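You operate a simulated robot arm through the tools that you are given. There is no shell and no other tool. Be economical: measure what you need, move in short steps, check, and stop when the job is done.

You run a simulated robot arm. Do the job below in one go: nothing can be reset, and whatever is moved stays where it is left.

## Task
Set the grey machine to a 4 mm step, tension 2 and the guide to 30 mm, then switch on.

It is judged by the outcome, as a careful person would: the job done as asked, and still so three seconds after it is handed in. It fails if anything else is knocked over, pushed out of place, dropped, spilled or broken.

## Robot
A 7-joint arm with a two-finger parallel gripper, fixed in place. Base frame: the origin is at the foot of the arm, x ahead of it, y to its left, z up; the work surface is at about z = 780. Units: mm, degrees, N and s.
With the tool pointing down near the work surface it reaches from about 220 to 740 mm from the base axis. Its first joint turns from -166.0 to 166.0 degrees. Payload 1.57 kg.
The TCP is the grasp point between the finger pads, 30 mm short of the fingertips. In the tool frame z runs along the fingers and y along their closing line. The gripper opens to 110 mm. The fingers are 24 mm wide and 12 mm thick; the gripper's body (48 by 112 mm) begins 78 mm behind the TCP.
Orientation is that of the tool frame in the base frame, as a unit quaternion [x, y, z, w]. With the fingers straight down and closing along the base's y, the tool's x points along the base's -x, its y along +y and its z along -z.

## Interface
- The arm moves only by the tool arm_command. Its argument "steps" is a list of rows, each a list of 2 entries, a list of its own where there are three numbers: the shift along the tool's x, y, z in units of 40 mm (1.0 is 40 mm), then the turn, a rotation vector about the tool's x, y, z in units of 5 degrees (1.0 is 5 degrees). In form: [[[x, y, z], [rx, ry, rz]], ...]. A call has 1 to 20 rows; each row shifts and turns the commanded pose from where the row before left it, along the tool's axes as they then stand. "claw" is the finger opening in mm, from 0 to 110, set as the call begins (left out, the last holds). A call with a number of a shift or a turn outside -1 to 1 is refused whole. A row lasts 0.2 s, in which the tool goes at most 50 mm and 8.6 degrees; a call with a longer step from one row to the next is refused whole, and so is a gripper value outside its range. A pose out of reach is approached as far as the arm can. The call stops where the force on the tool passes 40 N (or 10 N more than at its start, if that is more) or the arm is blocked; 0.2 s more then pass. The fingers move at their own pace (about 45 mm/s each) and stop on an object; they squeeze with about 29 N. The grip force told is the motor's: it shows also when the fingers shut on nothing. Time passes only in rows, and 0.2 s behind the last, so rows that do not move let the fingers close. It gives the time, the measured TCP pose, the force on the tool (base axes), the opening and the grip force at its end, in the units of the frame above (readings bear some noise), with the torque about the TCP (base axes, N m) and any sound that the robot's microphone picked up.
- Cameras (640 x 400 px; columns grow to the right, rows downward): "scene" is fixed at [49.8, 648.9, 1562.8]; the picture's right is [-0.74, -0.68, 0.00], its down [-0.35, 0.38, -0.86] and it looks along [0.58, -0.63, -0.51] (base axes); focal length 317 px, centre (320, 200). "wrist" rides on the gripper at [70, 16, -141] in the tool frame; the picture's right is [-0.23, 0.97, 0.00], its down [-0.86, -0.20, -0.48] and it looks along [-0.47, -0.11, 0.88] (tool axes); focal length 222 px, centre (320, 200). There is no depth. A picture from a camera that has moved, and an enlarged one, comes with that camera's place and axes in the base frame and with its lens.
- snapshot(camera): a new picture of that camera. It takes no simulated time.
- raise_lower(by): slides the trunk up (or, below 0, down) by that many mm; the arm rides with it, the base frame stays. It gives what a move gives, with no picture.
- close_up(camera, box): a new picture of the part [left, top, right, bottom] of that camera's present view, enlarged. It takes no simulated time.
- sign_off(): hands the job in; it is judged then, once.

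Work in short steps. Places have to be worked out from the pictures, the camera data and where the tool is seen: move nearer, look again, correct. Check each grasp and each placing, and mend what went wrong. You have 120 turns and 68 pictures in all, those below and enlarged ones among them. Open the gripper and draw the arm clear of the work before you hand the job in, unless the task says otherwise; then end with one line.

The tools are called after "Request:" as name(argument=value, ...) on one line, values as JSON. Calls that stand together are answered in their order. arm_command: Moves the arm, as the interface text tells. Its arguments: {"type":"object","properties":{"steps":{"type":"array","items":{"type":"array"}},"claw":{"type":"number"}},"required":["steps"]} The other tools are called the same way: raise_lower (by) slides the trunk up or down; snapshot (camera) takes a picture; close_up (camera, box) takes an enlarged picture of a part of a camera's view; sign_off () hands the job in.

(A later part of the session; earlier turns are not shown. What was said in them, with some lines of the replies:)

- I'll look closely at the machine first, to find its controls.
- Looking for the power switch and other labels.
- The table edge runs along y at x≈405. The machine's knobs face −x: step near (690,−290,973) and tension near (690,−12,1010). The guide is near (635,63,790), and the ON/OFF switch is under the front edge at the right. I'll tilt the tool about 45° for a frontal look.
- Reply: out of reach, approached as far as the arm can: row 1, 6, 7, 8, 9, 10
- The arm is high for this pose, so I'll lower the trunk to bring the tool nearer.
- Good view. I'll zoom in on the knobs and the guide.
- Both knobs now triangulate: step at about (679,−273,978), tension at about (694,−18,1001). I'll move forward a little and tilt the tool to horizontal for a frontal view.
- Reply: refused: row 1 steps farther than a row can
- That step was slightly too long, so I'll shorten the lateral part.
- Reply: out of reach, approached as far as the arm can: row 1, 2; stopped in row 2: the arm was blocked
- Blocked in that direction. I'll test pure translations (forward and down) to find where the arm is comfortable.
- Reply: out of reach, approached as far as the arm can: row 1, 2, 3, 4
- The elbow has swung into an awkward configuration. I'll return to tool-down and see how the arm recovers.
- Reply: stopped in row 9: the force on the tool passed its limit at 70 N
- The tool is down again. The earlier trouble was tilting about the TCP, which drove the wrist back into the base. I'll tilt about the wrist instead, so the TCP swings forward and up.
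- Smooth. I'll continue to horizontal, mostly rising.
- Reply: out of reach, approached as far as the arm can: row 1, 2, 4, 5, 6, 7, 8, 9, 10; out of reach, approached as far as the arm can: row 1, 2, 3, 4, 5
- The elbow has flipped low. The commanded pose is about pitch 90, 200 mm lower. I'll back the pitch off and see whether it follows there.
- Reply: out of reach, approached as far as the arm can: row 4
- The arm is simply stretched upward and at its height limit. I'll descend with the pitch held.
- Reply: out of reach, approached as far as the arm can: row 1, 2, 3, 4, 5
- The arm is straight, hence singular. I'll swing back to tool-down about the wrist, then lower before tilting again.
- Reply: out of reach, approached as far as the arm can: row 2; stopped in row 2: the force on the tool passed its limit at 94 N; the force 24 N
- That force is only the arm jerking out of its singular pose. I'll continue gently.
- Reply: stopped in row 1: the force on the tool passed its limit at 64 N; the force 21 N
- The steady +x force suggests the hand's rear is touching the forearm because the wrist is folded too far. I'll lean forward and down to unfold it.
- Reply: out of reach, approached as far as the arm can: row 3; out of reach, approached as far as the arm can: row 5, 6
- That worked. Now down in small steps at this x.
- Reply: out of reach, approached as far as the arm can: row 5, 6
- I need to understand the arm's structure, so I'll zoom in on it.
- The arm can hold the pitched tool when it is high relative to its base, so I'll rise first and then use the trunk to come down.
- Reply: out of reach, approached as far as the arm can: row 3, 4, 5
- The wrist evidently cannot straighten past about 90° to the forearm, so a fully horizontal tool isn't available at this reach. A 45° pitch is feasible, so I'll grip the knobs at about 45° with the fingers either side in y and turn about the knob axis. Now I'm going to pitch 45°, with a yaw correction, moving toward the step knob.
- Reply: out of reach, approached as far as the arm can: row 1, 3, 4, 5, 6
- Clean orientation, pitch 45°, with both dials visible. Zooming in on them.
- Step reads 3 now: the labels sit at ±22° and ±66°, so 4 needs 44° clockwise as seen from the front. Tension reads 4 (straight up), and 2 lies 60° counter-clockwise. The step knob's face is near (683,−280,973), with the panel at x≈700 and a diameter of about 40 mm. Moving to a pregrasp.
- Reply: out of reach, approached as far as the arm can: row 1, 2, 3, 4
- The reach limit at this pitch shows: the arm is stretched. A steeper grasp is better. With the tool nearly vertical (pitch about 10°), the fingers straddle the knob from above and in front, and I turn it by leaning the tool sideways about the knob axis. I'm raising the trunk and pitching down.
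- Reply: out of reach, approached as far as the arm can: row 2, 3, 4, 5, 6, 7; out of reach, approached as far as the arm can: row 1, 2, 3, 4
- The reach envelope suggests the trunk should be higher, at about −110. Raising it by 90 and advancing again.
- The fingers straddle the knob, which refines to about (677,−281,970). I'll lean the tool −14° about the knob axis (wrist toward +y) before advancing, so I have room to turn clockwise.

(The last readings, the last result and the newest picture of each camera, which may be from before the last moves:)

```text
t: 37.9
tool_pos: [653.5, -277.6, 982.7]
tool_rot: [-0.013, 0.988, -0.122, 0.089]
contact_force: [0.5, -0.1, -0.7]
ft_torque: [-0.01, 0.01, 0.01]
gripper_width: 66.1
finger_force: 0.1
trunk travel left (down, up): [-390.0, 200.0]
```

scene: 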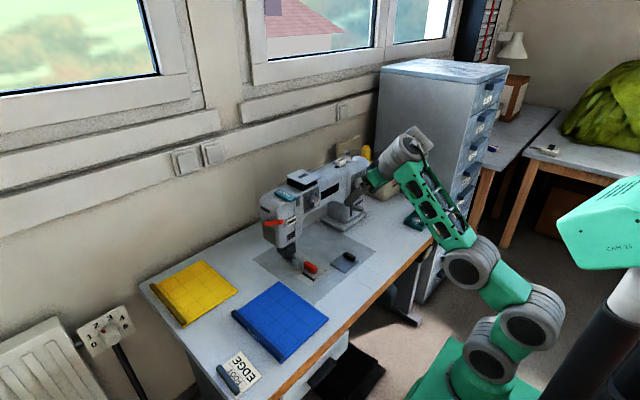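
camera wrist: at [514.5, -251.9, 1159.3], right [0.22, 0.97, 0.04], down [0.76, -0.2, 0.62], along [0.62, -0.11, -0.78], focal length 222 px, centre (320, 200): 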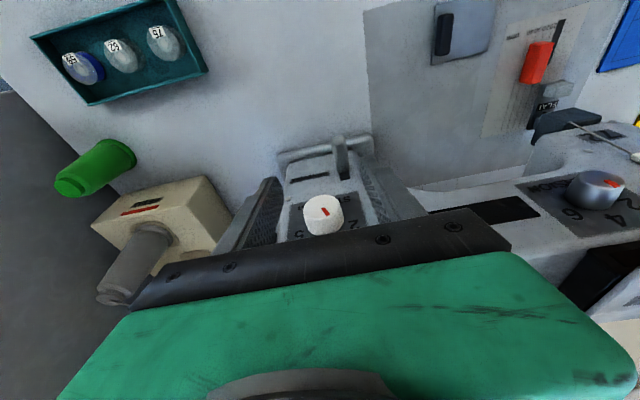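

Good. Advancing 20 mm around the knob, then closing.

Request:
arm_command(steps=[[[-0.26, 0, 0.045], [0, 0, 0]], [[-0.25, 0, 0.045], [0, 0, 0]], [[0, 0, 0], [0, 0, 0]]])

Request:
close_up(camera="wrist", box=[220, 120, 420, 245])

```text
t: 38.7
tool_pos: [672.9, -278.7, 982.1]
tool_rot: [-0.012, 0.988, -0.121, 0.09]
contact_force: [-0.1, -0.3, 0.5]
ft_torque: [0.0, -0.01, 0.01]
gripper_width: 66.0
finger_force: 0.1
trunk travel left (down, up): [-390.0, 200.0]
```

```text
3.20 times, centred on (320, 182) of wrist
camera zoom: at [578.6, -231.7, 1100.6], right [0.22, 0.96, -0.2], down [0.76, -0.04, 0.65], along [0.62, -0.29, -0.73], focal length 711 px, centre (320, 256)
```

zoom: 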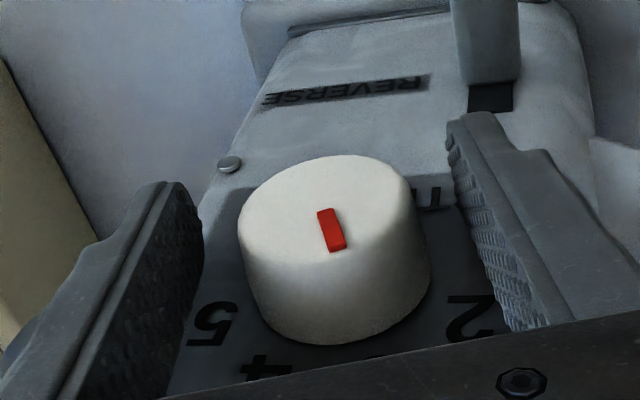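

Well centred and no contact. Closing on the knob.

Request:
arm_command(steps=[[[0, 0, 0], [0, 0, 0]], [[0, 0, 0], [0, 0, 0]], [[0, 0, 0], [0, 0, 0]]], claw=30)

```text
t: 39.5
tool_pos: [673.1, -276.6, 981.7]
tool_rot: [-0.014, 0.988, -0.121, 0.089]
contact_force: [-2.5, 5.5, -3.7]
ft_torque: [0.1, 0.14, 0.0]
gripper_width: 42.3
finger_force: 27.2
trunk travel left (down, up): [-390.0, 200.0]
```

Gripped at 42 mm. Turning clockwise (+X) 22° first.

Request:
arm_command(steps=[[[0, -0.026, 0], [-0.5, 0, 0.09]], [[0, -0.026, 0], [-0.984, 0, 0.177]], [[0, -0.026, 0], [-0.984, 0, 0.177]], [[0, -0.026, 0], [-0.984, 0, 0.177]], [[0, -0.026, 0], [-0.984, 0, 0.177]], [[0, 0, 0], [0, 0, 0]]])

Request:
close_up(camera="wrist", box=[220, 120, 420, 245])

```text
t: 40.9
tool_pos: [638.4, -281.3, 977.4]
tool_rot: [0.005, 0.993, 0.075, 0.09]
contact_force: [-0.5, 0.6, 0.2]
ft_torque: [0.01, 0.0, -0.03]
gripper_width: 29.7
finger_force: 0.1
out of reach, approached as far as the arm can: row 4, 5
trunk travel left (down, up): [-390.0, 200.0]
```

```text
3.20 times, centred on (320, 182) of wrist
camera zoom: at [545.0, -284.4, 1105.4], right [0.22, 0.96, 0.19], down [0.76, -0.29, 0.59], along [0.62, 0.01, -0.79], focal length 711 px, centre (320, 256)
```

zoom: 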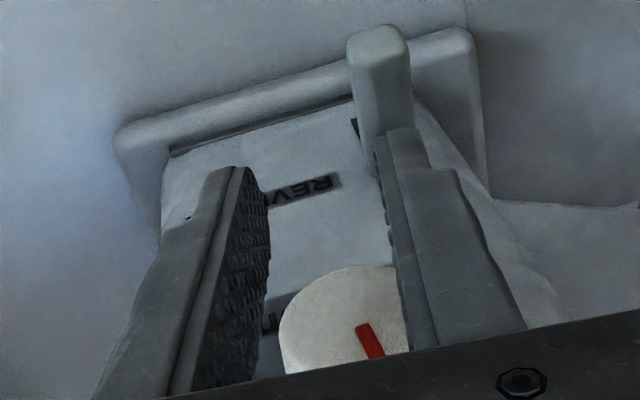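

The arm ran out of reach leaning the other way and slid off the knob; nothing else was touched. I'll reopen, go to a bigger negative lean of about −27°, and re-read the dial.

Request:
arm_command(steps=[[[0, 0, 0], [0.984, 0, -0.177]], [[0, 0.05, 0], [0.984, 0, -0.177]], [[-0.1, 0.05, 0], [0.984, 0, -0.177]], [[-0.1, 0.05, -0.05], [0.984, 0, -0.177]], [[0, 0, 0], [0.984, 0, -0.177]], [[0, 0, 0], [0.984, 0, -0.177]], [[0, 0, 0], [0.984, 0, -0.177]], [[0, 0, 0], [0, 0, 0]]], claw=66)

Request:
close_up(camera="wrist", box=[220, 120, 420, 245])

```text
t: 42.7
tool_pos: [647.0, -274.9, 982.8]
tool_rot: [-0.022, 0.97, -0.227, 0.088]
contact_force: [-0.2, -0.4, 0.2]
ft_torque: [0.01, -0.01, -0.02]
gripper_width: 66.0
finger_force: 0.1
trunk travel left (down, up): [-390.0, 200.0]
```

```text
3.20 times, centred on (320, 182) of wrist
camera zoom: at [552.6, -203.7, 1087.4], right [0.22, 0.89, -0.4], down [0.75, 0.1, 0.65], along [0.62, -0.44, -0.65], focal length 711 px, centre (320, 256)
```

zoom: 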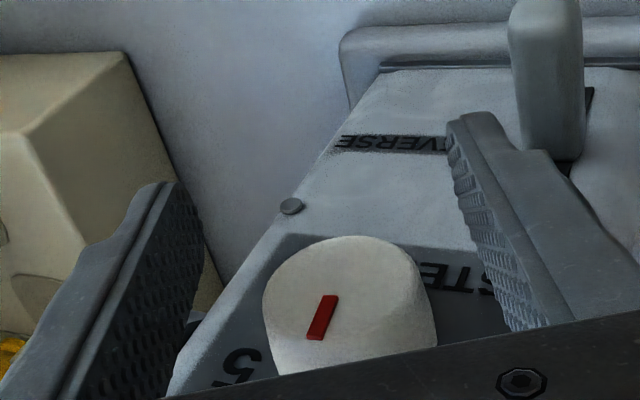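

The marker is now about +7°, with the target at −22°, so 29° more is needed. I'll lean to −35°, advance, grip and turn 29°.

Request:
arm_command(steps=[[[0, 0.02, 0], [0.886, 0, -0.16]], [[0, 0.02, 0], [0.886, 0, -0.16]], [[-0.33, 0, 0.06], [0, 0, 0]], [[-0.33, 0, 0.06], [0, 0, 0]], [[0, 0, 0], [0, 0, 0]]])

Request:
close_up(camera="wrist", box=[220, 120, 420, 245])

```text
t: 43.8
tool_pos: [664.8, -273.5, 980.1]
tool_rot: [-0.025, 0.95, -0.301, 0.082]
contact_force: [-38.5, 10.8, 3.6]
ft_torque: [-0.45, -2.69, 2.6]
gripper_width: 66.1
finger_force: 0.1
trunk travel left (down, up): [-390.0, 200.0]
stopped in row 5: the force on the tool passed its limit at 50 N (the readings are from after the stop); the commanded pose is now the measured one
```

```text
3.20 times, centred on (320, 182) of wrist
camera zoom: at [571.8, -186.4, 1074.5], right [0.23, 0.82, -0.53], down [0.76, 0.19, 0.62], along [0.61, -0.54, -0.58], focal length 711 px, centre (320, 256)
```

zoom: 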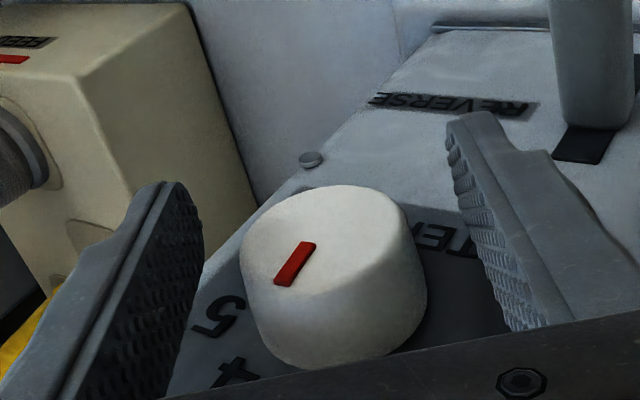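

The gripper body's +y corner touched the machine's front (contact at about y+67, z+70). I'll back off, pitch up 8° so the body leans away, and use a smaller lean.

Request:
arm_command(steps=[[[0.4, 0, -0.08], [0, 0, 0]], [[0.2, -0.02, -0.04], [-0.886, 0, 0.16]], [[0, -0.02, 0], [-0.886, 0, 0.16]], [[0, 0, 0], [0, -0.8, 0]], [[0, 0, 0], [0, -0.8, 0]], [[0, 0, 0], [0, 0, 0]]])

```text
t: 45.2
tool_pos: [644.5, -276.4, 978.5]
tool_rot: [-0.036, 0.962, -0.223, 0.151]
contact_force: [-0.4, 0.7, -0.2]
ft_torque: [-0.02, -0.03, 0.01]
gripper_width: 66.0
finger_force: 0.1
trunk travel left (down, up): [-390.0, 200.0]
```

Clear, with pitch 18 and lean −26. Advancing onto the knob.

Request:
arm_command(steps=[[[-0.32, 0.012, 0.065], [0, 0, 0]], [[-0.2, 0.012, 0.04], [0, 0, 0]], [[-0.12, 0, 0.03], [0, 0, 0]], [[0, 0, 0], [0, 0, 0]]])

```text
t: 46.2
tool_pos: [671.1, -271.3, 981.8]
tool_rot: [-0.035, 0.962, -0.224, 0.151]
contact_force: [0.0, -0.3, -0.7]
ft_torque: [0.01, 0.01, 0.03]
gripper_width: 65.7
finger_force: 0.1
trunk travel left (down, up): [-390.0, 200.0]
```

Request:
arm_command(steps=[[[0, -0.06, 0], [0, 0, 0]], [[0, 0, 0], [0, 0, 0]], [[0, 0, 0], [0, 0, 0]], [[0, 0, 0], [0, 0, 0]], [[0, -0.025, 0], [-0.914, 0, 0.294]], [[0, -0.025, 0], [-0.914, 0, 0.294]], [[0, -0.025, 0], [-0.914, 0, 0.294]], [[0, -0.025, 0], [-0.914, 0, 0.294]], [[0, 0, 0], [0, 0, 0]]], claw=30)

Request:
close_up(camera="wrist", box=[220, 120, 420, 245])

```text
t: 48.2
tool_pos: [670.1, -277.4, 983.7]
tool_rot: [-0.01, 0.986, -0.06, 0.154]
contact_force: [-4.5, 14.8, -7.1]
ft_torque: [0.12, -0.39, 0.44]
gripper_width: 41.8
finger_force: 45.2
trunk travel left (down, up): [-390.0, 200.0]
```

```text
3.20 times, centred on (320, 182) of wrist
camera zoom: at [561.7, -247.8, 1092.3], right [0.21, 0.98, -0.05], down [0.67, -0.11, 0.73], along [0.71, -0.19, -0.68], focal length 711 px, centre (320, 256)
```

zoom: 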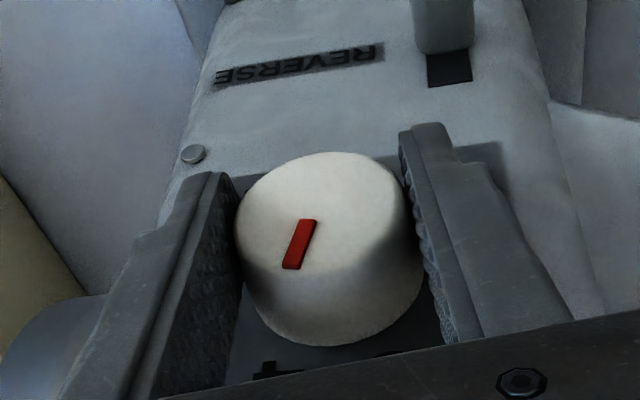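

The marker is at −13°, as turned, with 9° more to go. I'm adding the rest and relieving the side load a little.

Request:
arm_command(steps=[[[0, 0.02, 0], [-0.6, 0, 0.193]], [[0, 0.0, 0], [-0.6, 0, 0.193]], [[0, 0.0, 0], [-0.6, 0, 0.193]], [[0, 0, 0], [0, 0, 0]]])

Request:
close_up(camera="wrist", box=[220, 120, 420, 245])

```text
t: 49.2
tool_pos: [671.1, -278.6, 982.1]
tool_rot: [0.002, 0.988, 0.013, 0.153]
contact_force: [-24.1, 11.4, -16.9]
ft_torque: [0.07, 0.76, 0.67]
gripper_width: 41.8
finger_force: 45.0
trunk travel left (down, up): [-390.0, 200.0]
```

```text
3.20 times, centred on (320, 182) of wrist
camera zoom: at [561.7, -264.8, 1095.7], right [0.22, 0.97, 0.09], down [0.67, -0.22, 0.71], along [0.71, -0.09, -0.7], focal length 711 px, centre (320, 256)
```

zoom: 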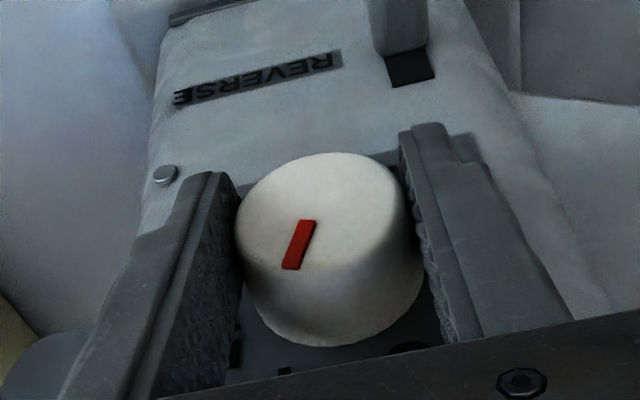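

The marker rotated with the tool, now at about −21.5°, which is on 4. Opening and backing off to check.

Request:
arm_command(steps=[[[0, 0, 0], [0, 0, 0]], [[0, 0, 0], [0, 0, 0]], [[0.3, 0, -0.1], [0, 0, 0]], [[0.5, 0, -0.16], [0, 0, 0]], [[0.5, 0, -0.16], [0, 0, 0]], [[0.3, 0, -0.8], [0, 0, 0]], [[0, 0, -0.6], [0, 0, 0]]], claw=70)

Request:
close_up(camera="wrist", box=[220, 120, 420, 245])

```text
t: 50.8
tool_pos: [586.6, -282.2, 1031.9]
tool_rot: [0.003, 0.988, 0.021, 0.154]
contact_force: [-0.8, -0.3, 0.1]
ft_torque: [-0.01, -0.01, 0.0]
gripper_width: 70.1
finger_force: 0.1
trunk travel left (down, up): [-390.0, 200.0]
```

```text
3.20 times, centred on (320, 182) of wrist
camera zoom: at [477.0, -269.6, 1145.1], right [0.22, 0.97, 0.11], down [0.67, -0.23, 0.71], along [0.71, -0.08, -0.7], focal length 711 px, centre (320, 256)
```

zoom: 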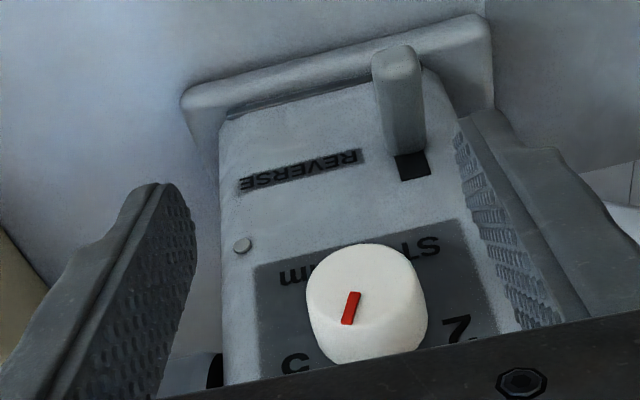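

Step knob reads −21° = 4 mm. Now across to the tension knob near (680,−24,1003), lowering the trunk a bit for wrist room.

Request:
arm_command(steps=[[[-0.1, 0.92, -0.25], [0, 0, 0]], [[-0.1, 0.92, -0.25], [0, 0, 0]], [[-0.1, 0.92, -0.25], [0, 0, 0]], [[-0.1, 0.92, -0.25], [0, 0, 0]], [[-0.1, 0.92, -0.2], [0, 0, 0]], [[-0.1, 0.92, -0.2], [0, 0, 0]], [[-0.1, 0.92, 0], [0, 0, 0]]], claw=60)

Request:
raise_lower(by=-50)

Request:
snapshot(camera="wrist")

```text
t: 52.4
tool_pos: [598.0, -23.3, 1105.6]
tool_rot: [0.003, 0.988, 0.021, 0.155]
contact_force: [0.2, -0.6, -0.4]
ft_torque: [-0.01, 0.0, -0.02]
gripper_width: 59.9
finger_force: 0.1
trunk travel left (down, up): [-390.0, 200.0]
```

```text
t: 53.3
tool_pos: [598.0, -23.6, 1056.3]
tool_rot: [0.003, 0.988, 0.021, 0.154]
contact_force: [0.2, -1.3, 0.4]
ft_torque: [0.0, -0.02, 0.01]
gripper_width: 60.1
finger_force: 0.0
trunk travel left (down, up): [-340.0, 250.0]
```

```text
22 pictures are left
camera wrist: at [488.7, -13.2, 1168.8], right [0.22, 0.97, 0.11], down [0.67, -0.23, 0.71], along [0.71, -0.08, -0.7], focal length 222 px, centre (320, 200)
```

wrist: 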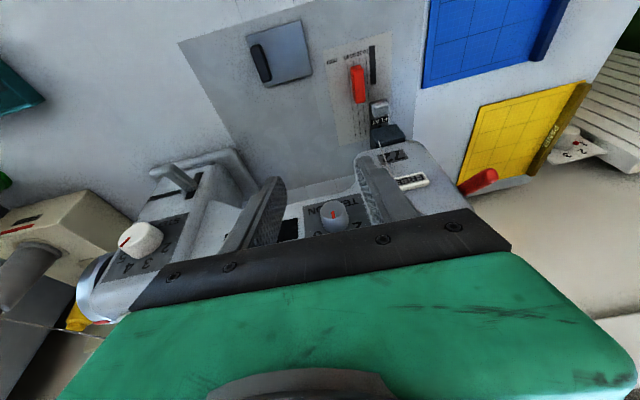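

Tension knob at about (681,−22,1003). Dropping in front of it and leaning +27° (wrist to −y), ready for the counter-clockwise turn.

Request:
arm_command(steps=[[[-0.4, -0.05, 0.68], [0, 0, 0]], [[-0.4, -0.05, 0.68], [0, 0, 0]], [[0, 0, 0], [-0.952, 0, 0.306]], [[0, 0, 0], [-0.952, 0, 0.306]], [[0, 0, 0], [-0.952, 0, 0.306]], [[0, 0, 0], [-0.952, 0, 0.306]], [[0, 0, 0], [-0.952, 0, 0.306]], [[0, 0, 0], [0, 0, 0]]])

Request:
close_up(camera="wrist", box=[220, 120, 420, 245])

```text
t: 55.1
tool_pos: [642.7, -25.3, 1009.1]
tool_rot: [0.037, 0.96, 0.235, 0.15]
contact_force: [-0.4, -1.2, -0.1]
ft_torque: [-0.03, 0.0, 0.03]
gripper_width: 59.9
finger_force: 0.1
out of reach, approached as far as the arm can: row 7
trunk travel left (down, up): [-340.0, 250.0]
```

```text
3.20 times, centred on (320, 182) of wrist
camera zoom: at [532.9, -64.0, 1117.2], right [0.22, 0.83, 0.51], down [0.67, -0.51, 0.54], along [0.71, 0.22, -0.67], focal length 711 px, centre (320, 256)
```

zoom: 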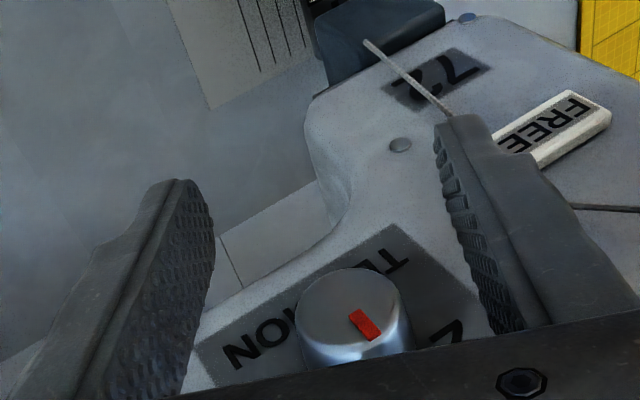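

Knob at about (678,−23,1003), well between the fingers. Advancing.

Request:
arm_command(steps=[[[-0.3, -0.027, 0.04], [0, 0, 0]], [[-0.28, 0, 0.03], [0, 0, 0]], [[-0.2, 0, 0.03], [0, 0, 0]], [[0, 0, 0], [0, 0, 0]]])

```text
t: 56.1
tool_pos: [651.0, -23.1, 1003.5]
tool_rot: [0.036, 0.96, 0.235, 0.15]
contact_force: [0.0, 0.1, -0.1]
ft_torque: [0.0, 0.03, 0.03]
gripper_width: 60.0
finger_force: 0.1
out of reach, approached as far as the arm can: row 1, 2, 3
trunk travel left (down, up): [-340.0, 250.0]
```

Stretched again, so I'll raise the trunk 40 and come down and forward.

Request:
raise_lower(by=40)

Request:
arm_command(steps=[[[0.15, 0, 0.45], [0, 0, 0]], [[0.05, -0.2, 0.3], [0, 0, 0]], [[0, 0, 0], [0, 0, 0]]])

```text
t: 56.9
tool_pos: [652.2, -23.6, 1043.9]
tool_rot: [0.036, 0.96, 0.234, 0.15]
contact_force: [-0.1, -0.5, -0.6]
ft_torque: [0.0, -0.02, 0.01]
gripper_width: 60.0
finger_force: 0.1
trunk travel left (down, up): [-380.0, 210.0]
```

```text
t: 57.7
tool_pos: [653.0, -14.5, 1012.1]
tool_rot: [0.037, 0.96, 0.233, 0.15]
contact_force: [-0.3, -0.5, -0.4]
ft_torque: [0.02, 0.0, -0.03]
gripper_width: 59.8
finger_force: 0.1
trunk travel left (down, up): [-380.0, 210.0]
```

Request:
arm_command(steps=[[[-0.06, -0.3, -0.19], [0, 0, 0]], [[-0.25, 0, 0.08], [0, 0, 0]], [[-0.25, 0, 0.08], [0, 0, 0]], [[0, 0, 0], [0, 0, 0]]])

Request:
close_up(camera="wrist", box=[220, 120, 420, 245])

```text
t: 58.7
tool_pos: [674.7, -30.4, 1012.3]
tool_rot: [0.037, 0.96, 0.234, 0.151]
contact_force: [0.4, -0.6, 0.6]
ft_torque: [0.02, 0.0, -0.01]
gripper_width: 59.9
finger_force: 0.1
trunk travel left (down, up): [-380.0, 210.0]
```

```text
3.20 times, centred on (320, 182) of wrist
camera zoom: at [564.4, -68.2, 1120.4], right [0.22, 0.83, 0.51], down [0.67, -0.51, 0.54], along [0.71, 0.22, -0.67], focal length 711 px, centre (320, 256)
```

zoom: 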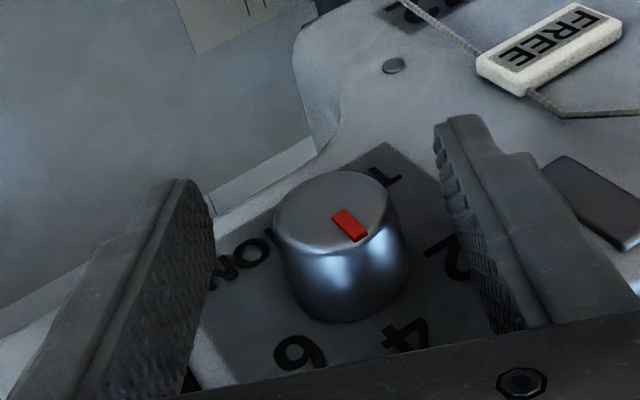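

Well placed. Going 3 mm further, gripping, then turning counter-clockwise 30°.

Request:
arm_command(steps=[[[-0.07, 0, 0.02], [0, 0, 0]], [[0, 0, 0], [0, 0, 0]], [[0, 0, 0], [0, 0, 0]], [[0, 0, 0], [0, 0, 0]], [[0, 0.02, 0], [0.6, 0, -0.19]], [[0, 0.026, 0], [0.952, 0, -0.306]], [[0, 0.026, 0], [0.952, 0, -0.306]], [[0, 0.026, 0], [0.952, 0, -0.306]], [[0, 0.026, 0], [0.952, 0, -0.306]], [[0, 0.026, 0], [0.952, 0, -0.306]], [[0, 0, 0], [0, 0, 0]]], claw=20)

```text
t: 61.1
tool_pos: [676.2, -22.1, 1016.8]
tool_rot: [-0.002, 0.988, -0.007, 0.154]
contact_force: [-8.9, 9.7, 3.7]
ft_torque: [0.13, 0.77, 0.4]
gripper_width: 29.7
finger_force: 39.1
trunk travel left (down, up): [-380.0, 210.0]
```

Following well with forces small. Another 31°.

Request:
arm_command(steps=[[[0, 0.02, 0], [0.952, 0, -0.306]], [[0, 0.02, 0], [0.952, 0, -0.306]], [[0, 0.02, 0], [0.952, 0, -0.306]], [[0, 0.02, 0], [0.952, 0, -0.306]], [[0, 0.02, 0], [0.952, 0, -0.306]], [[0, 0.02, 0], [0.952, 0, -0.306]], [[0, 0, 0], [0.2, 0, -0.064]], [[0, 0, 0], [0, 0, 0]]])

Request:
close_up(camera="wrist", box=[220, 120, 420, 245])

```text
t: 62.9
tool_pos: [677.1, -16.0, 1012.1]
tool_rot: [-0.045, 0.951, -0.269, 0.147]
contact_force: [-15.6, 34.1, -8.0]
ft_torque: [0.47, 0.8, 0.53]
gripper_width: 29.4
finger_force: 39.6
trunk travel left (down, up): [-380.0, 210.0]
```

```text
3.20 times, centred on (320, 182) of wrist
camera zoom: at [566.8, 58.0, 1101.2], right [0.21, 0.87, -0.45], down [0.67, 0.21, 0.71], along [0.71, -0.46, -0.54], focal length 711 px, centre (320, 256)
```

zoom: 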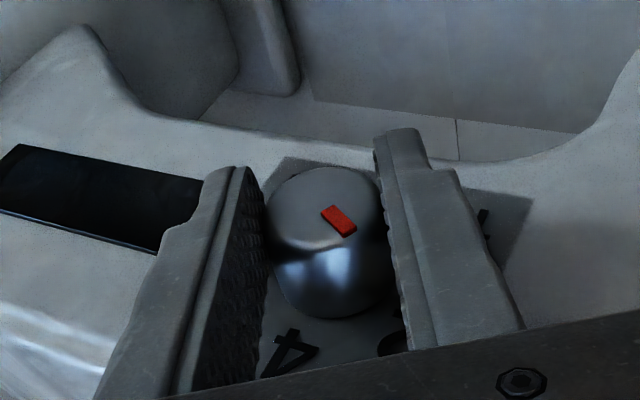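

Marker measures about 59°, so tension is at 2. Opening, then retreating straight back.

Request:
arm_command(steps=[[[0, 0, 0], [0, 0, 0]], [[0, 0, 0], [0, 0, 0]], [[0.3, 0, -0.1], [0, 0, 0]], [[0.5, 0, -0.16], [0, 0, 0]], [[0.5, 0, -0.16], [0, 0, 0]], [[0.5, 0, -0.16], [0, 0, 0]], [[0.5, 0, -0.16], [0, 0, 0]]], claw=58)

Request:
close_up(camera="wrist", box=[220, 120, 420, 245])

```text
t: 64.5
tool_pos: [580.3, -19.7, 1015.1]
tool_rot: [-0.043, 0.951, -0.27, 0.148]
contact_force: [-0.4, -0.2, 1.0]
ft_torque: [-0.01, 0.02, -0.02]
gripper_width: 57.9
finger_force: 0.1
trunk travel left (down, up): [-380.0, 210.0]
```

```text
3.20 times, centred on (320, 182) of wrist
camera zoom: at [471.0, 53.4, 1101.9], right [0.22, 0.86, -0.45], down [0.67, 0.21, 0.71], along [0.71, -0.46, -0.53], focal length 711 px, centre (320, 256)
```

zoom: 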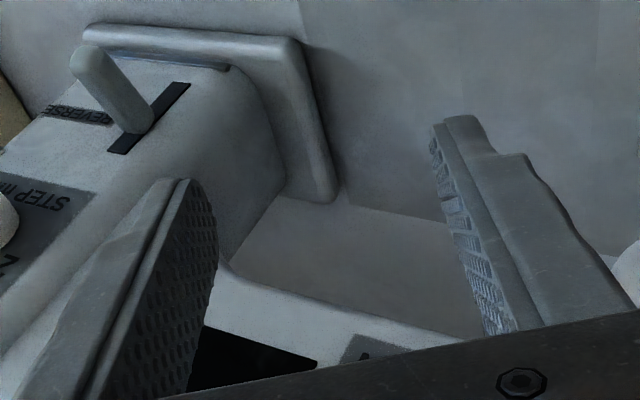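

Now returning upright and moving toward the guide while staying above z≈1000.

Request:
arm_command(steps=[[[0, 0, 0], [-0.952, 0, 0.306]], [[0, 0, 0], [-0.952, 0, 0.306]], [[0, 0, 0], [-0.952, 0, 0.306]], [[0, 0, 0], [-0.952, 0, 0.306]], [[0, 0, 0], [-0.952, 0, 0.306]], [[0, 0, 0], [-0.952, 0, 0.306]], [[0, 0, 0], [-0.3, 0, 0.1]], [[0, 0, 0], [0, 1, 0]], [[0, 0, 0], [0, 1, 0]], [[0, 0, 0], [0, 1, 0]], [[0, 0, 0], [0, 0.55, 0]], [[0, 0, 0], [0, 0, 0]]])

Request:
snapshot(camera="wrist")

Request:
close_up(camera="scene", box=[280, 160, 392, 230])

```text
t: 67.1
tool_pos: [581.8, -18.7, 1013.9]
tool_rot: [-0.001, 1.0, -0.001, 0.0]
contact_force: [0.1, -0.2, 0.2]
ft_torque: [0.0, 0.04, -0.01]
gripper_width: 58.0
finger_force: 0.0
trunk travel left (down, up): [-380.0, 210.0]
```

```text
17 pictures are left
camera wrist: at [511.2, -2.8, 1154.8], right [0.23, 0.97, 0.0], down [0.86, -0.2, 0.48], along [0.47, -0.11, -0.88], focal length 222 px, centre (320, 200)
```

wrist: 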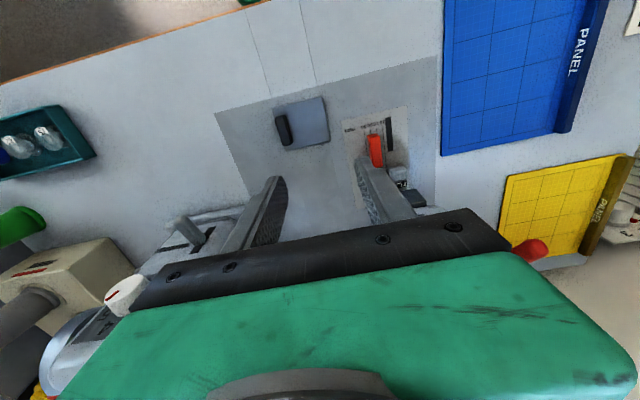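

```text
5.71 times, centred on (336, 195) of scene
camera zoom: at [49.8, 648.9, 1562.8], right [-0.74, -0.68, 0.0], down [-0.35, 0.38, -0.86], along [0.58, -0.63, -0.51], focal length 1811 px, centre (229, 229)
```

zoom: 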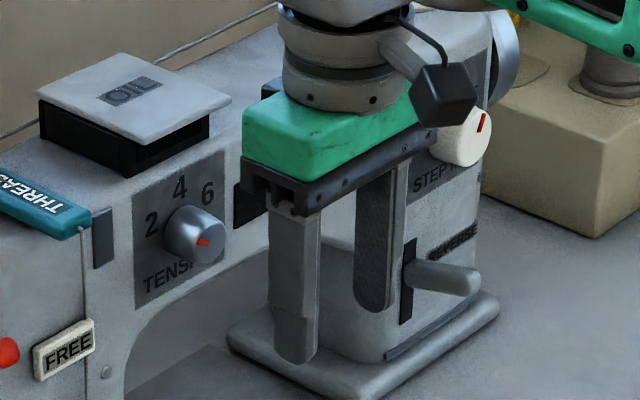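

Tension marker points toward 2; I'll verify at higher zoom. Moving above the guide for a close look as well.

Request:
arm_command(steps=[[[-0.15, 0.7, 0.53], [0, 0, 0]], [[-0.15, 0.7, 0.53], [0, 0, 0]], [[-0.15, 0.7, 0.53], [0, 0, 0]], [[0, 0, 0], [0, 0, 0]]])

Request:
close_up(camera="wrist", box=[280, 130, 376, 190])

Request:
close_up(camera="scene", box=[300, 190, 332, 210])

```text
t: 68.1
tool_pos: [598.7, 64.7, 950.7]
tool_rot: [0.001, 1.0, -0.001, 0.001]
contact_force: [0.0, 0.8, -0.5]
ft_torque: [0.0, 0.0, -0.01]
gripper_width: 57.9
finger_force: 0.2
trunk travel left (down, up): [-380.0, 210.0]
```

```text
6.67 times, centred on (328, 160) of wrist
camera zoom: at [529.0, 81.5, 1090.5], right [0.23, 0.97, 0.0], down [0.85, -0.2, 0.48], along [0.47, -0.11, -0.88], focal length 1481 px, centre (267, 467)
```

zoom: 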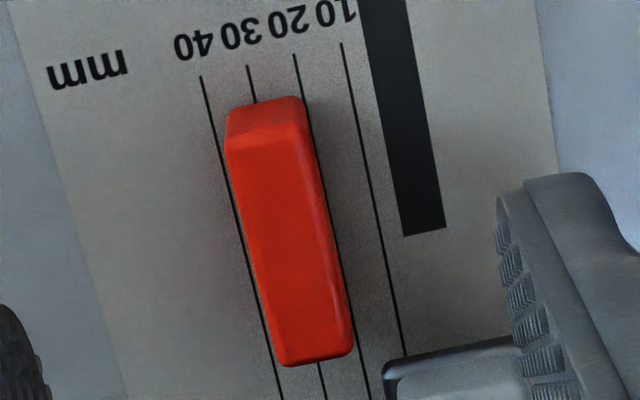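

```text
16.00 times, centred on (316, 200) of scene
camera zoom: at [49.8, 648.9, 1562.8], right [-0.74, -0.68, 0.0], down [-0.35, 0.38, -0.86], along [0.58, -0.63, -0.51], focal length 5071 px, centre (384, 200)
```

zoom: 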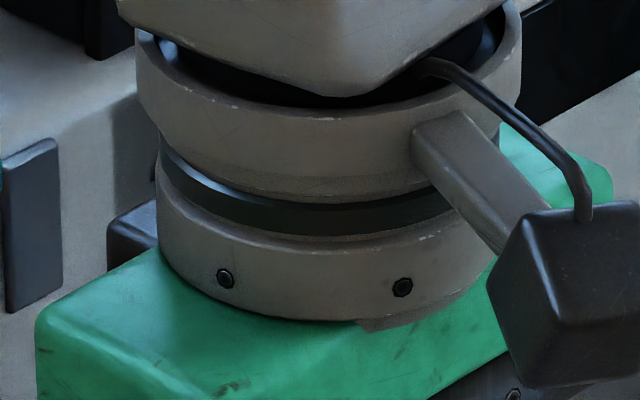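

The guide's needle-side edge lies on the 20 line (block width ≈15 mm, centre ≈28). So it is at 20 and must go about 10 mm to −y. The block centre is about (630,62). Moving above it and down with the fingers open 40.

Request:
arm_command(steps=[[[-0.38, -0.03, 0.3], [0, 0, 0]], [[-0.38, -0.04, 0.5], [0, 0, 0]], [[0, 0, 0.8], [0, 0, 0]], [[0, 0, 0.8], [0, 0, 0]], [[0, 0, 0], [0, 0, 0]]], claw=40)

Request:
close_up(camera="wrist", box=[220, 120, 420, 245])

```text
t: 69.3
tool_pos: [631.5, 60.7, 853.8]
tool_rot: [-0.001, 1.0, -0.002, -0.001]
contact_force: [0.2, 0.0, -1.0]
ft_torque: [0.02, 0.04, 0.02]
gripper_width: 40.2
finger_force: 0.1
trunk travel left (down, up): [-380.0, 210.0]
```

```text
3.20 times, centred on (320, 182) of wrist
camera zoom: at [561.3, 76.8, 995.0], right [0.23, 0.97, 0.0], down [0.85, -0.2, 0.48], along [0.47, -0.11, -0.88], focal length 711 px, centre (320, 256)
```

zoom: 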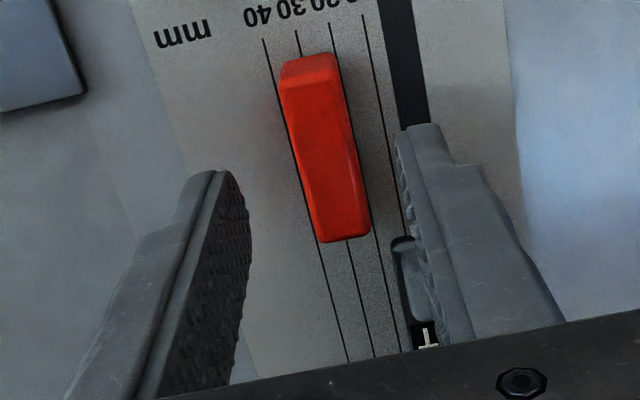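

Centred over the block, and the presser foot starts at x≈671, clear of the fingers. Descending to about 817.

Request:
arm_command(steps=[[[0, 0, 0.4], [0, 0, 0]], [[0, 0, 0.3], [0, 0, 0]], [[0, 0, 0.22], [0, 0, 0]], [[0, 0, 0], [0, 0, 0]]])

```text
t: 70.3
tool_pos: [630.1, 60.2, 818.6]
tool_rot: [0.0, 1.0, -0.003, 0.0]
contact_force: [-0.8, -0.2, -0.7]
ft_torque: [0.01, 0.0, 0.01]
gripper_width: 40.1
finger_force: 0.0
trunk travel left (down, up): [-380.0, 210.0]
```

Request:
arm_command(steps=[[[0, 0, 0.07], [0, 0, 0]], [[0, 0, 0], [0, 0, 0]], [[0, 0, 0], [0, 0, 0]], [[0, 0, 0], [0, 0, 0]]], claw=8)

```text
t: 71.3
tool_pos: [630.5, 60.8, 816.2]
tool_rot: [0.0, 1.0, -0.002, 0.001]
contact_force: [1.0, 2.0, 1.5]
ft_torque: [0.12, -0.2, 0.05]
gripper_width: 16.5
finger_force: 32.2
trunk travel left (down, up): [-380.0, 210.0]
```

Gripped at 16.5 mm wide. Sliding 9.5 mm in −y.

Request:
arm_command(steps=[[[0, -0.08, 0], [0, 0, 0]], [[0, -0.08, 0], [0, 0, 0]], [[0, -0.08, 0], [0, 0, 0]], [[0, 0, 0], [0, 0, 0]]])

```text
t: 72.3
tool_pos: [629.1, 51.8, 815.8]
tool_rot: [0.0, 1.0, -0.002, 0.0]
contact_force: [4.7, 2.6, 5.6]
ft_torque: [0.09, -0.13, 0.02]
gripper_width: 16.8
finger_force: 32.1
trunk travel left (down, up): [-380.0, 210.0]
```

It moved 9 mm freely. I'll open, rise and read the scale.

Request:
arm_command(steps=[[[0, 0, 0], [0, 0, 0]], [[0, 0, 0], [0, 0, 0]], [[0, 0, -0.6], [0, 0, 0]], [[0, 0, -0.9], [0, 0, 0]], [[0.5, 0.2, -0.8], [0, 0, 0]], [[0.5, 0.2, -0.8], [0, 0, 0]], [[0, 0, 0], [0, 0, 0]]], claw=40)

Request:
close_up(camera="wrist", box=[272, 130, 368, 190])

```text
t: 73.9
tool_pos: [588.7, 68.7, 937.7]
tool_rot: [0.0, 1.0, -0.002, 0.0]
contact_force: [0.4, 0.2, 0.2]
ft_torque: [0.0, 0.0, 0.0]
gripper_width: 40.0
finger_force: 0.0
trunk travel left (down, up): [-380.0, 210.0]
```

```text
6.67 times, centred on (320, 160) of wrist
camera zoom: at [518.9, 85.1, 1077.8], right [0.23, 0.97, 0.0], down [0.85, -0.2, 0.48], along [0.47, -0.11, -0.88], focal length 1481 px, centre (320, 467)
```

zoom: 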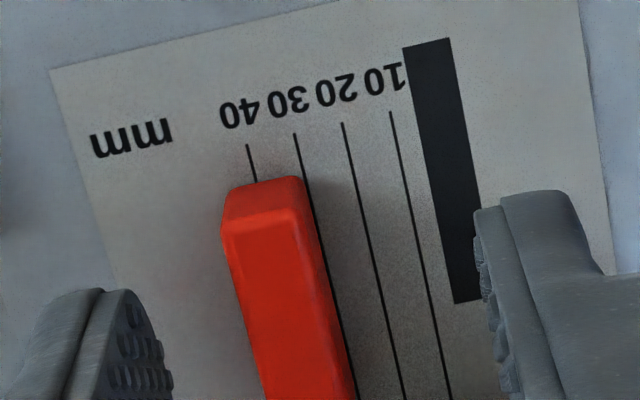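

The needle-side edge sits on the 30 line (within about 0.7 mm), so the guide is set. Now over to the switch area near (400,−390,735). I'll travel clear of the machine, then tilt to look.

Request:
arm_command(steps=[[[0.9, 0, -0.5], [0, 0, 0]], [[0.9, -0.5, -0.5], [0, 0, 0]], [[0.4, -1, 0], [0, 0, 0]], [[0.4, -1, 0], [0, 0, 0]], [[0.4, -1, 0], [0, 0, 0]], [[0.4, -1, 0], [0, 0, 0]], [[0.4, -1, 0], [0, 0, 0]], [[0.4, -1, 0], [0, 0, 0]], [[0.4, -1, 0], [0, 0, 0]], [[0.4, -1, 0], [0, 0, 0]], [[0.2, -1, 0], [0, 0, 0]], [[0, -1, 0], [0, 0, 0]], [[0, -1, 0], [0, 0, 0]], [[0, 0, 0], [0, 0, 0]]], claw=20)

Request:
close_up(camera="scene", box=[300, 190, 332, 210])

Request:
snapshot(camera="wrist")

```text
t: 76.9
tool_pos: [378.8, -391.4, 979.9]
tool_rot: [0.0, 1.0, -0.001, -0.001]
contact_force: [0.2, 0.6, -0.2]
ft_torque: [0.04, 0.03, 0.03]
gripper_width: 20.2
finger_force: 0.0
trunk travel left (down, up): [-380.0, 210.0]
```

```text
16.00 times, centred on (316, 200) of scene
camera zoom: at [49.8, 648.9, 1562.8], right [-0.74, -0.68, 0.0], down [-0.35, 0.38, -0.86], along [0.58, -0.63, -0.51], focal length 5071 px, centre (384, 200)
```

zoom: 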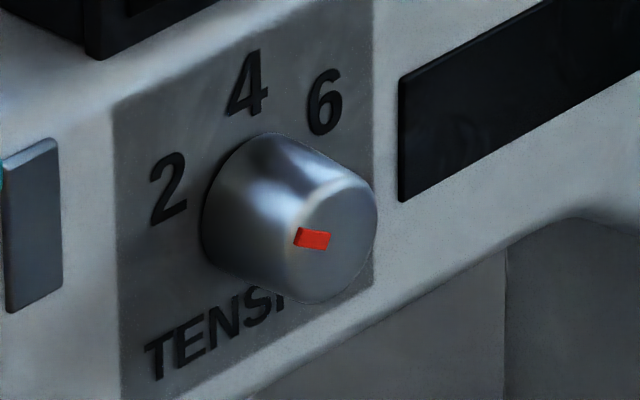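

```text
10 pictures are left
camera wrist: at [309.8, -375.5, 1120.6], right [0.23, 0.97, 0.0], down [0.85, -0.2, 0.48], along [0.47, -0.11, -0.88], focal length 222 px, centre (320, 200)
```

wrist: 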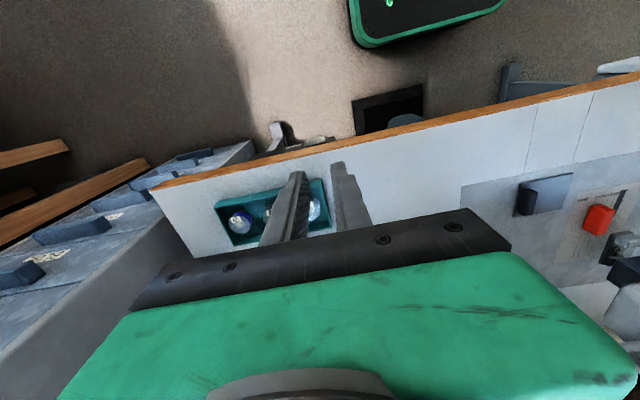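

Tension reads 2 (63° toward the 2 mark). For the switch, I'll tilt 35° in place and then lower by trunk to see its face.

Request:
arm_command(steps=[[[0, 0, 0], [0, -1, 0]], [[0, 0, 0], [0, -1, 0]], [[0, 0, 0], [0, -1, 0]], [[0, 0, 0], [0, -1, 0]], [[0, 0, 0], [0, -1, 0]], [[0, 0, 0], [0, -1, 0]], [[0, 0, 0], [0, -1, 0]], [[0, 0, 0], [0, 0, 0]]])

Request:
raise_lower(by=-100)

```text
t: 78.7
tool_pos: [381.0, -392.8, 980.3]
tool_rot: [0.0, 0.953, -0.001, 0.301]
contact_force: [0.1, 0.4, 0.5]
ft_torque: [-0.01, -0.02, -0.03]
gripper_width: 19.9
finger_force: 0.1
trunk travel left (down, up): [-380.0, 210.0]
```

```text
t: 80.0
tool_pos: [381.7, -391.9, 880.4]
tool_rot: [0.0, 0.954, -0.001, 0.301]
contact_force: [0.7, 0.2, -0.1]
ft_torque: [0.0, 0.01, 0.0]
gripper_width: 19.8
finger_force: 0.1
trunk travel left (down, up): [-280.0, 310.0]
```

Request:
close_up(camera="wrist", box=[230, 40, 374, 130])

```text
4.44 times, centred on (302, 85) of wrist
camera zoom: at [243.2, -375.8, 954.6], right [0.19, 0.97, 0.13], down [0.43, -0.2, 0.88], along [0.89, -0.11, -0.45], focal length 987 px, centre (400, 711)
```

zoom: 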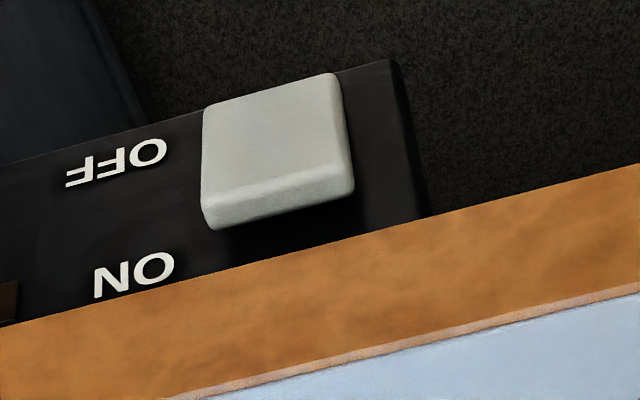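

It's a rocker: ON is the upper side, OFF the lower, with the paddle at about y −387…−425, z 690–735 and x≈398. I'll press its upper half (z≈722) with closed fingertips. First back off in front of the edge and lower.

Request:
arm_command(steps=[[[0.47, -0.17, -0.33], [0, 0, 0]], [[0.47, -0.17, -0.33], [0, 0, 0]], [[0, 0, 0], [0, 0, 0]]], claw=0)

Request:
raise_lower(by=-138)

Request:
snapshot(camera="wrist")

```text
t: 80.8
tool_pos: [334.9, -407.3, 879.4]
tool_rot: [0.0, 0.954, -0.002, 0.301]
contact_force: [-0.4, 0.5, -0.1]
ft_torque: [-0.02, -0.02, 0.02]
gripper_width: 0.5
finger_force: 21.3
trunk travel left (down, up): [-280.0, 310.0]
```

```text
t: 82.5
tool_pos: [336.8, -406.0, 741.7]
tool_rot: [0.0, 0.954, -0.002, 0.301]
contact_force: [-0.1, 0.1, 0.2]
ft_torque: [-0.02, 0.04, 0.0]
gripper_width: 0.1
finger_force: 21.1
trunk travel left (down, up): [-142.0, 448.0]
```

```text
8 pictures are left
camera wrist: at [197.8, -390.3, 816.6], right [0.19, 0.97, 0.13], down [0.43, -0.2, 0.88], along [0.89, -0.11, -0.45], focal length 222 px, centre (320, 200)
```

wrist: 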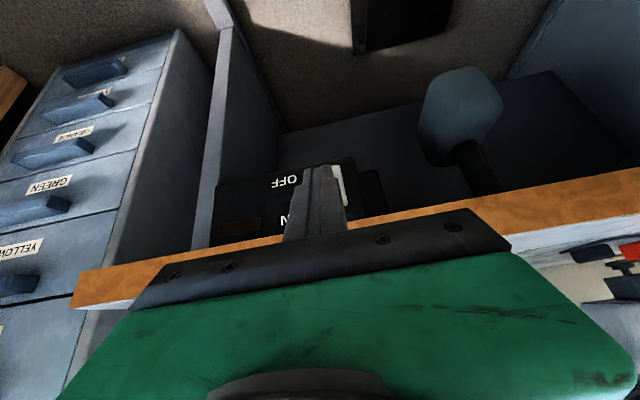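

The fingertip is aligned in front of the paddle. Advancing in +x in small steps until contact.

Request:
arm_command(steps=[[[-0.25, 0, 0.22], [0, 0, 0]], [[-0.25, 0, 0.17], [0, 0, 0]], [[-0.1, 0, 0.07], [0, 0, 0]], [[-0.1, 0, 0.07], [0, 0, 0]], [[0, 0, 0], [0, 0, 0]]])

```text
t: 83.7
tool_pos: [372.2, -405.4, 741.3]
tool_rot: [-0.001, 0.954, -0.001, 0.301]
contact_force: [0.7, -0.3, 0.4]
ft_torque: [0.05, 0.02, -0.04]
gripper_width: 0.0
finger_force: 21.5
trunk travel left (down, up): [-142.0, 448.0]
```

Request:
arm_command(steps=[[[-0.08, 0, 0.06], [0, 0, 0]], [[-0.08, 0, 0.06], [0, 0, 0]], [[-0.08, 0, 0.06], [0, 0, 0]], [[-0.08, 0, 0.06], [0, 0, 0]], [[0, 0, 0], [0, 0, 0]]])

```text
t: 84.7
tool_pos: [381.1, -405.7, 739.3]
tool_rot: [0.001, 0.955, 0.0, 0.296]
contact_force: [-34.4, 7.4, 7.9]
ft_torque: [-0.31, 0.36, 0.25]
gripper_width: 0.0
finger_force: 21.6
trunk travel left (down, up): [-142.0, 448.0]
stopped in row 4: the force on the tool passed its limit at 47 N (the readings are from after the stop); the commanded pose is now the measured one
```

Firm contact at the fingertip, z≈722. Backing off to look at the rocker.

Request:
arm_command(steps=[[[0.4, 0, -0.28], [0, 0, 0]], [[0.5, -0.8, -0.35], [0, 0, 0]], [[0, -0.9, 0], [0, 0, 0]], [[0, 0, 0], [0, 0, 0]]])

Request:
close_up(camera="wrist", box=[320, 130, 448, 210])

```text
t: 85.7
tool_pos: [339.3, -474.2, 736.3]
tool_rot: [0.0, 0.955, 0.001, 0.297]
contact_force: [-0.2, 0.4, -0.8]
ft_torque: [-0.01, 0.0, 0.0]
gripper_width: 0.0
finger_force: 21.8
trunk travel left (down, up): [-142.0, 448.0]
```

```text
5.00 times, centred on (384, 170) of wrist
camera zoom: at [201.8, -457.9, 812.8], right [0.19, 0.97, 0.13], down [0.43, -0.2, 0.88], along [0.88, -0.11, -0.46], focal length 1111 px, centre (0, 350)
```

zoom: 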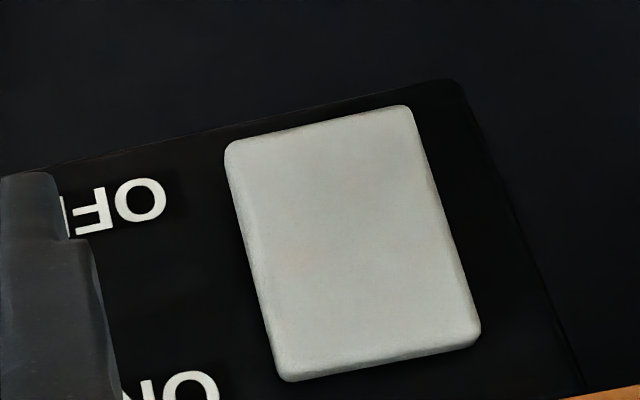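

Geometry of the two views says the rocker's upper end has gone from about 6 mm proud to about 5 mm recessed, so it flipped to ON. I'll raise the arm clear and verify from the scene camera.

Request:
raise_lower(by=300)

Request:
close_up(camera="scene", box=[404, 225, 468, 265])

Request:
close_up(camera="scene", box=[240, 150, 400, 290])

```text
t: 88.7
tool_pos: [339.6, -473.7, 1037.5]
tool_rot: [0.001, 0.955, 0.001, 0.296]
contact_force: [-0.4, 0.2, 0.5]
ft_torque: [-0.01, -0.03, -0.03]
gripper_width: 0.0
finger_force: 21.2
trunk travel left (down, up): [-442.0, 148.0]
```

```text
10.00 times, centred on (436, 245) of scene
camera zoom: at [49.8, 648.9, 1562.8], right [-0.74, -0.68, 0.0], down [-0.35, 0.38, -0.86], along [0.58, -0.63, -0.51], focal length 3169 px, centre (-840, -250)
```

zoom: 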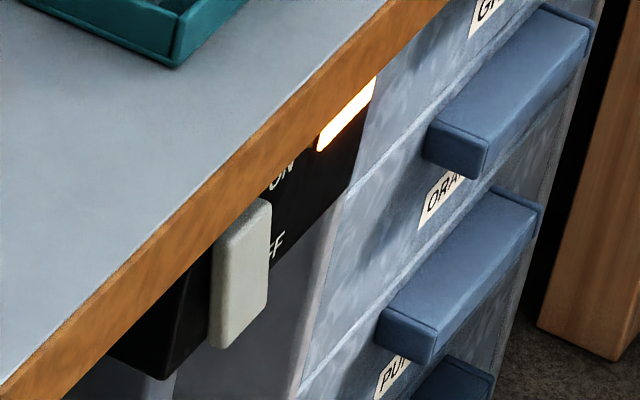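

```text
2.86 times, centred on (320, 220) of scene
camera zoom: at [49.8, 648.9, 1562.8], right [-0.74, -0.68, 0.0], down [-0.35, 0.38, -0.86], along [0.58, -0.63, -0.51], focal length 906 px, centre (320, 143)
```

zoom: 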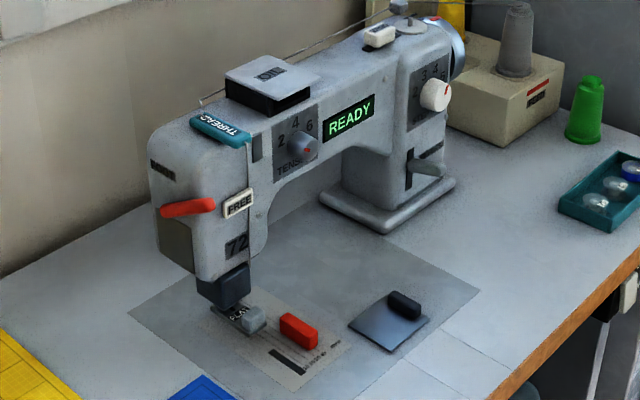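

The lamp is lit and the display says READY. One last check of the step knob and the guide, then I open the gripper.

Request:
close_up(camera="scene", box=[340, 170, 380, 195])

Request:
close_up(camera="scene", box=[285, 255, 333, 285])

Request:
arm_command(steps=[[[0, 0, -0.5], [0, 0, 0]], [[0, 0, 0], [0, 0, 0]], [[0, 0, 0], [0, 0, 0]]], claw=60)

```text
16.00 times, centred on (360, 182) of scene
camera zoom: at [49.8, 648.9, 1562.8], right [-0.74, -0.68, 0.0], down [-0.35, 0.38, -0.86], along [0.58, -0.63, -0.51], focal length 5071 px, centre (-320, 480)
```

zoom: 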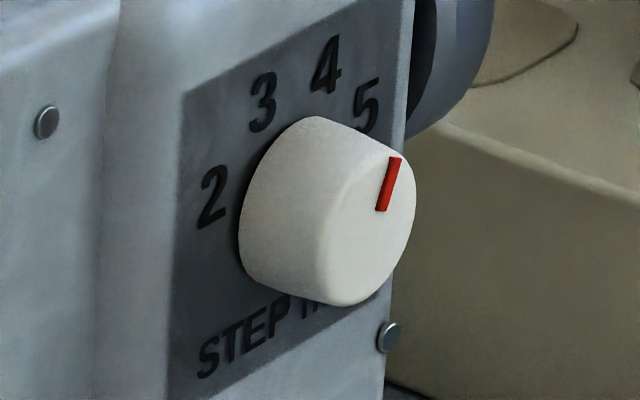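

```text
13.33 times, centred on (309, 270) of scene
camera zoom: at [49.8, 648.9, 1562.8], right [-0.74, -0.68, 0.0], down [-0.35, 0.38, -0.86], along [0.58, -0.63, -0.51], focal length 4226 px, centre (467, -733)
```

zoom: 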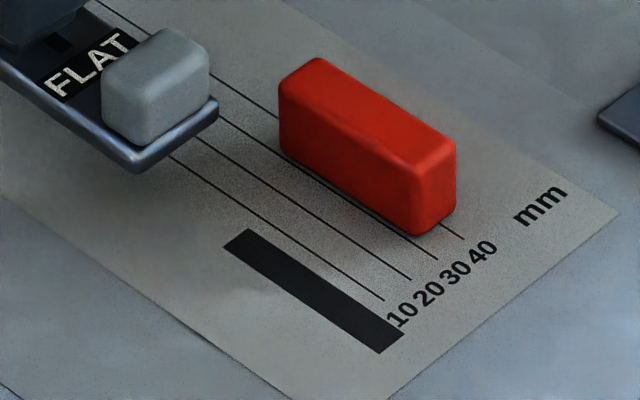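

```text
t: 89.5
tool_pos: [328.3, -474.0, 1052.8]
tool_rot: [0.0, 0.955, 0.002, 0.297]
contact_force: [-0.6, 0.1, -0.6]
ft_torque: [0.01, -0.04, 0.0]
gripper_width: 60.0
finger_force: 0.0
trunk travel left (down, up): [-442.0, 148.0]
```

Step is on 4, tension on 2, and the guide's edge is on the 30 line. The machine is powered, the gripper is open and the arm is clear.

Request:
sign_off()

```text
The job is handed in.
```

The grey machine is set to a 4 mm step, tension 2 and the guide's needle-side edge on the 30 mm line (within about 1 mm). It is switched on and its display shows READY; during the work the gripper body once pressed briefly against the machine's front, about 50 N, with no visible effect.
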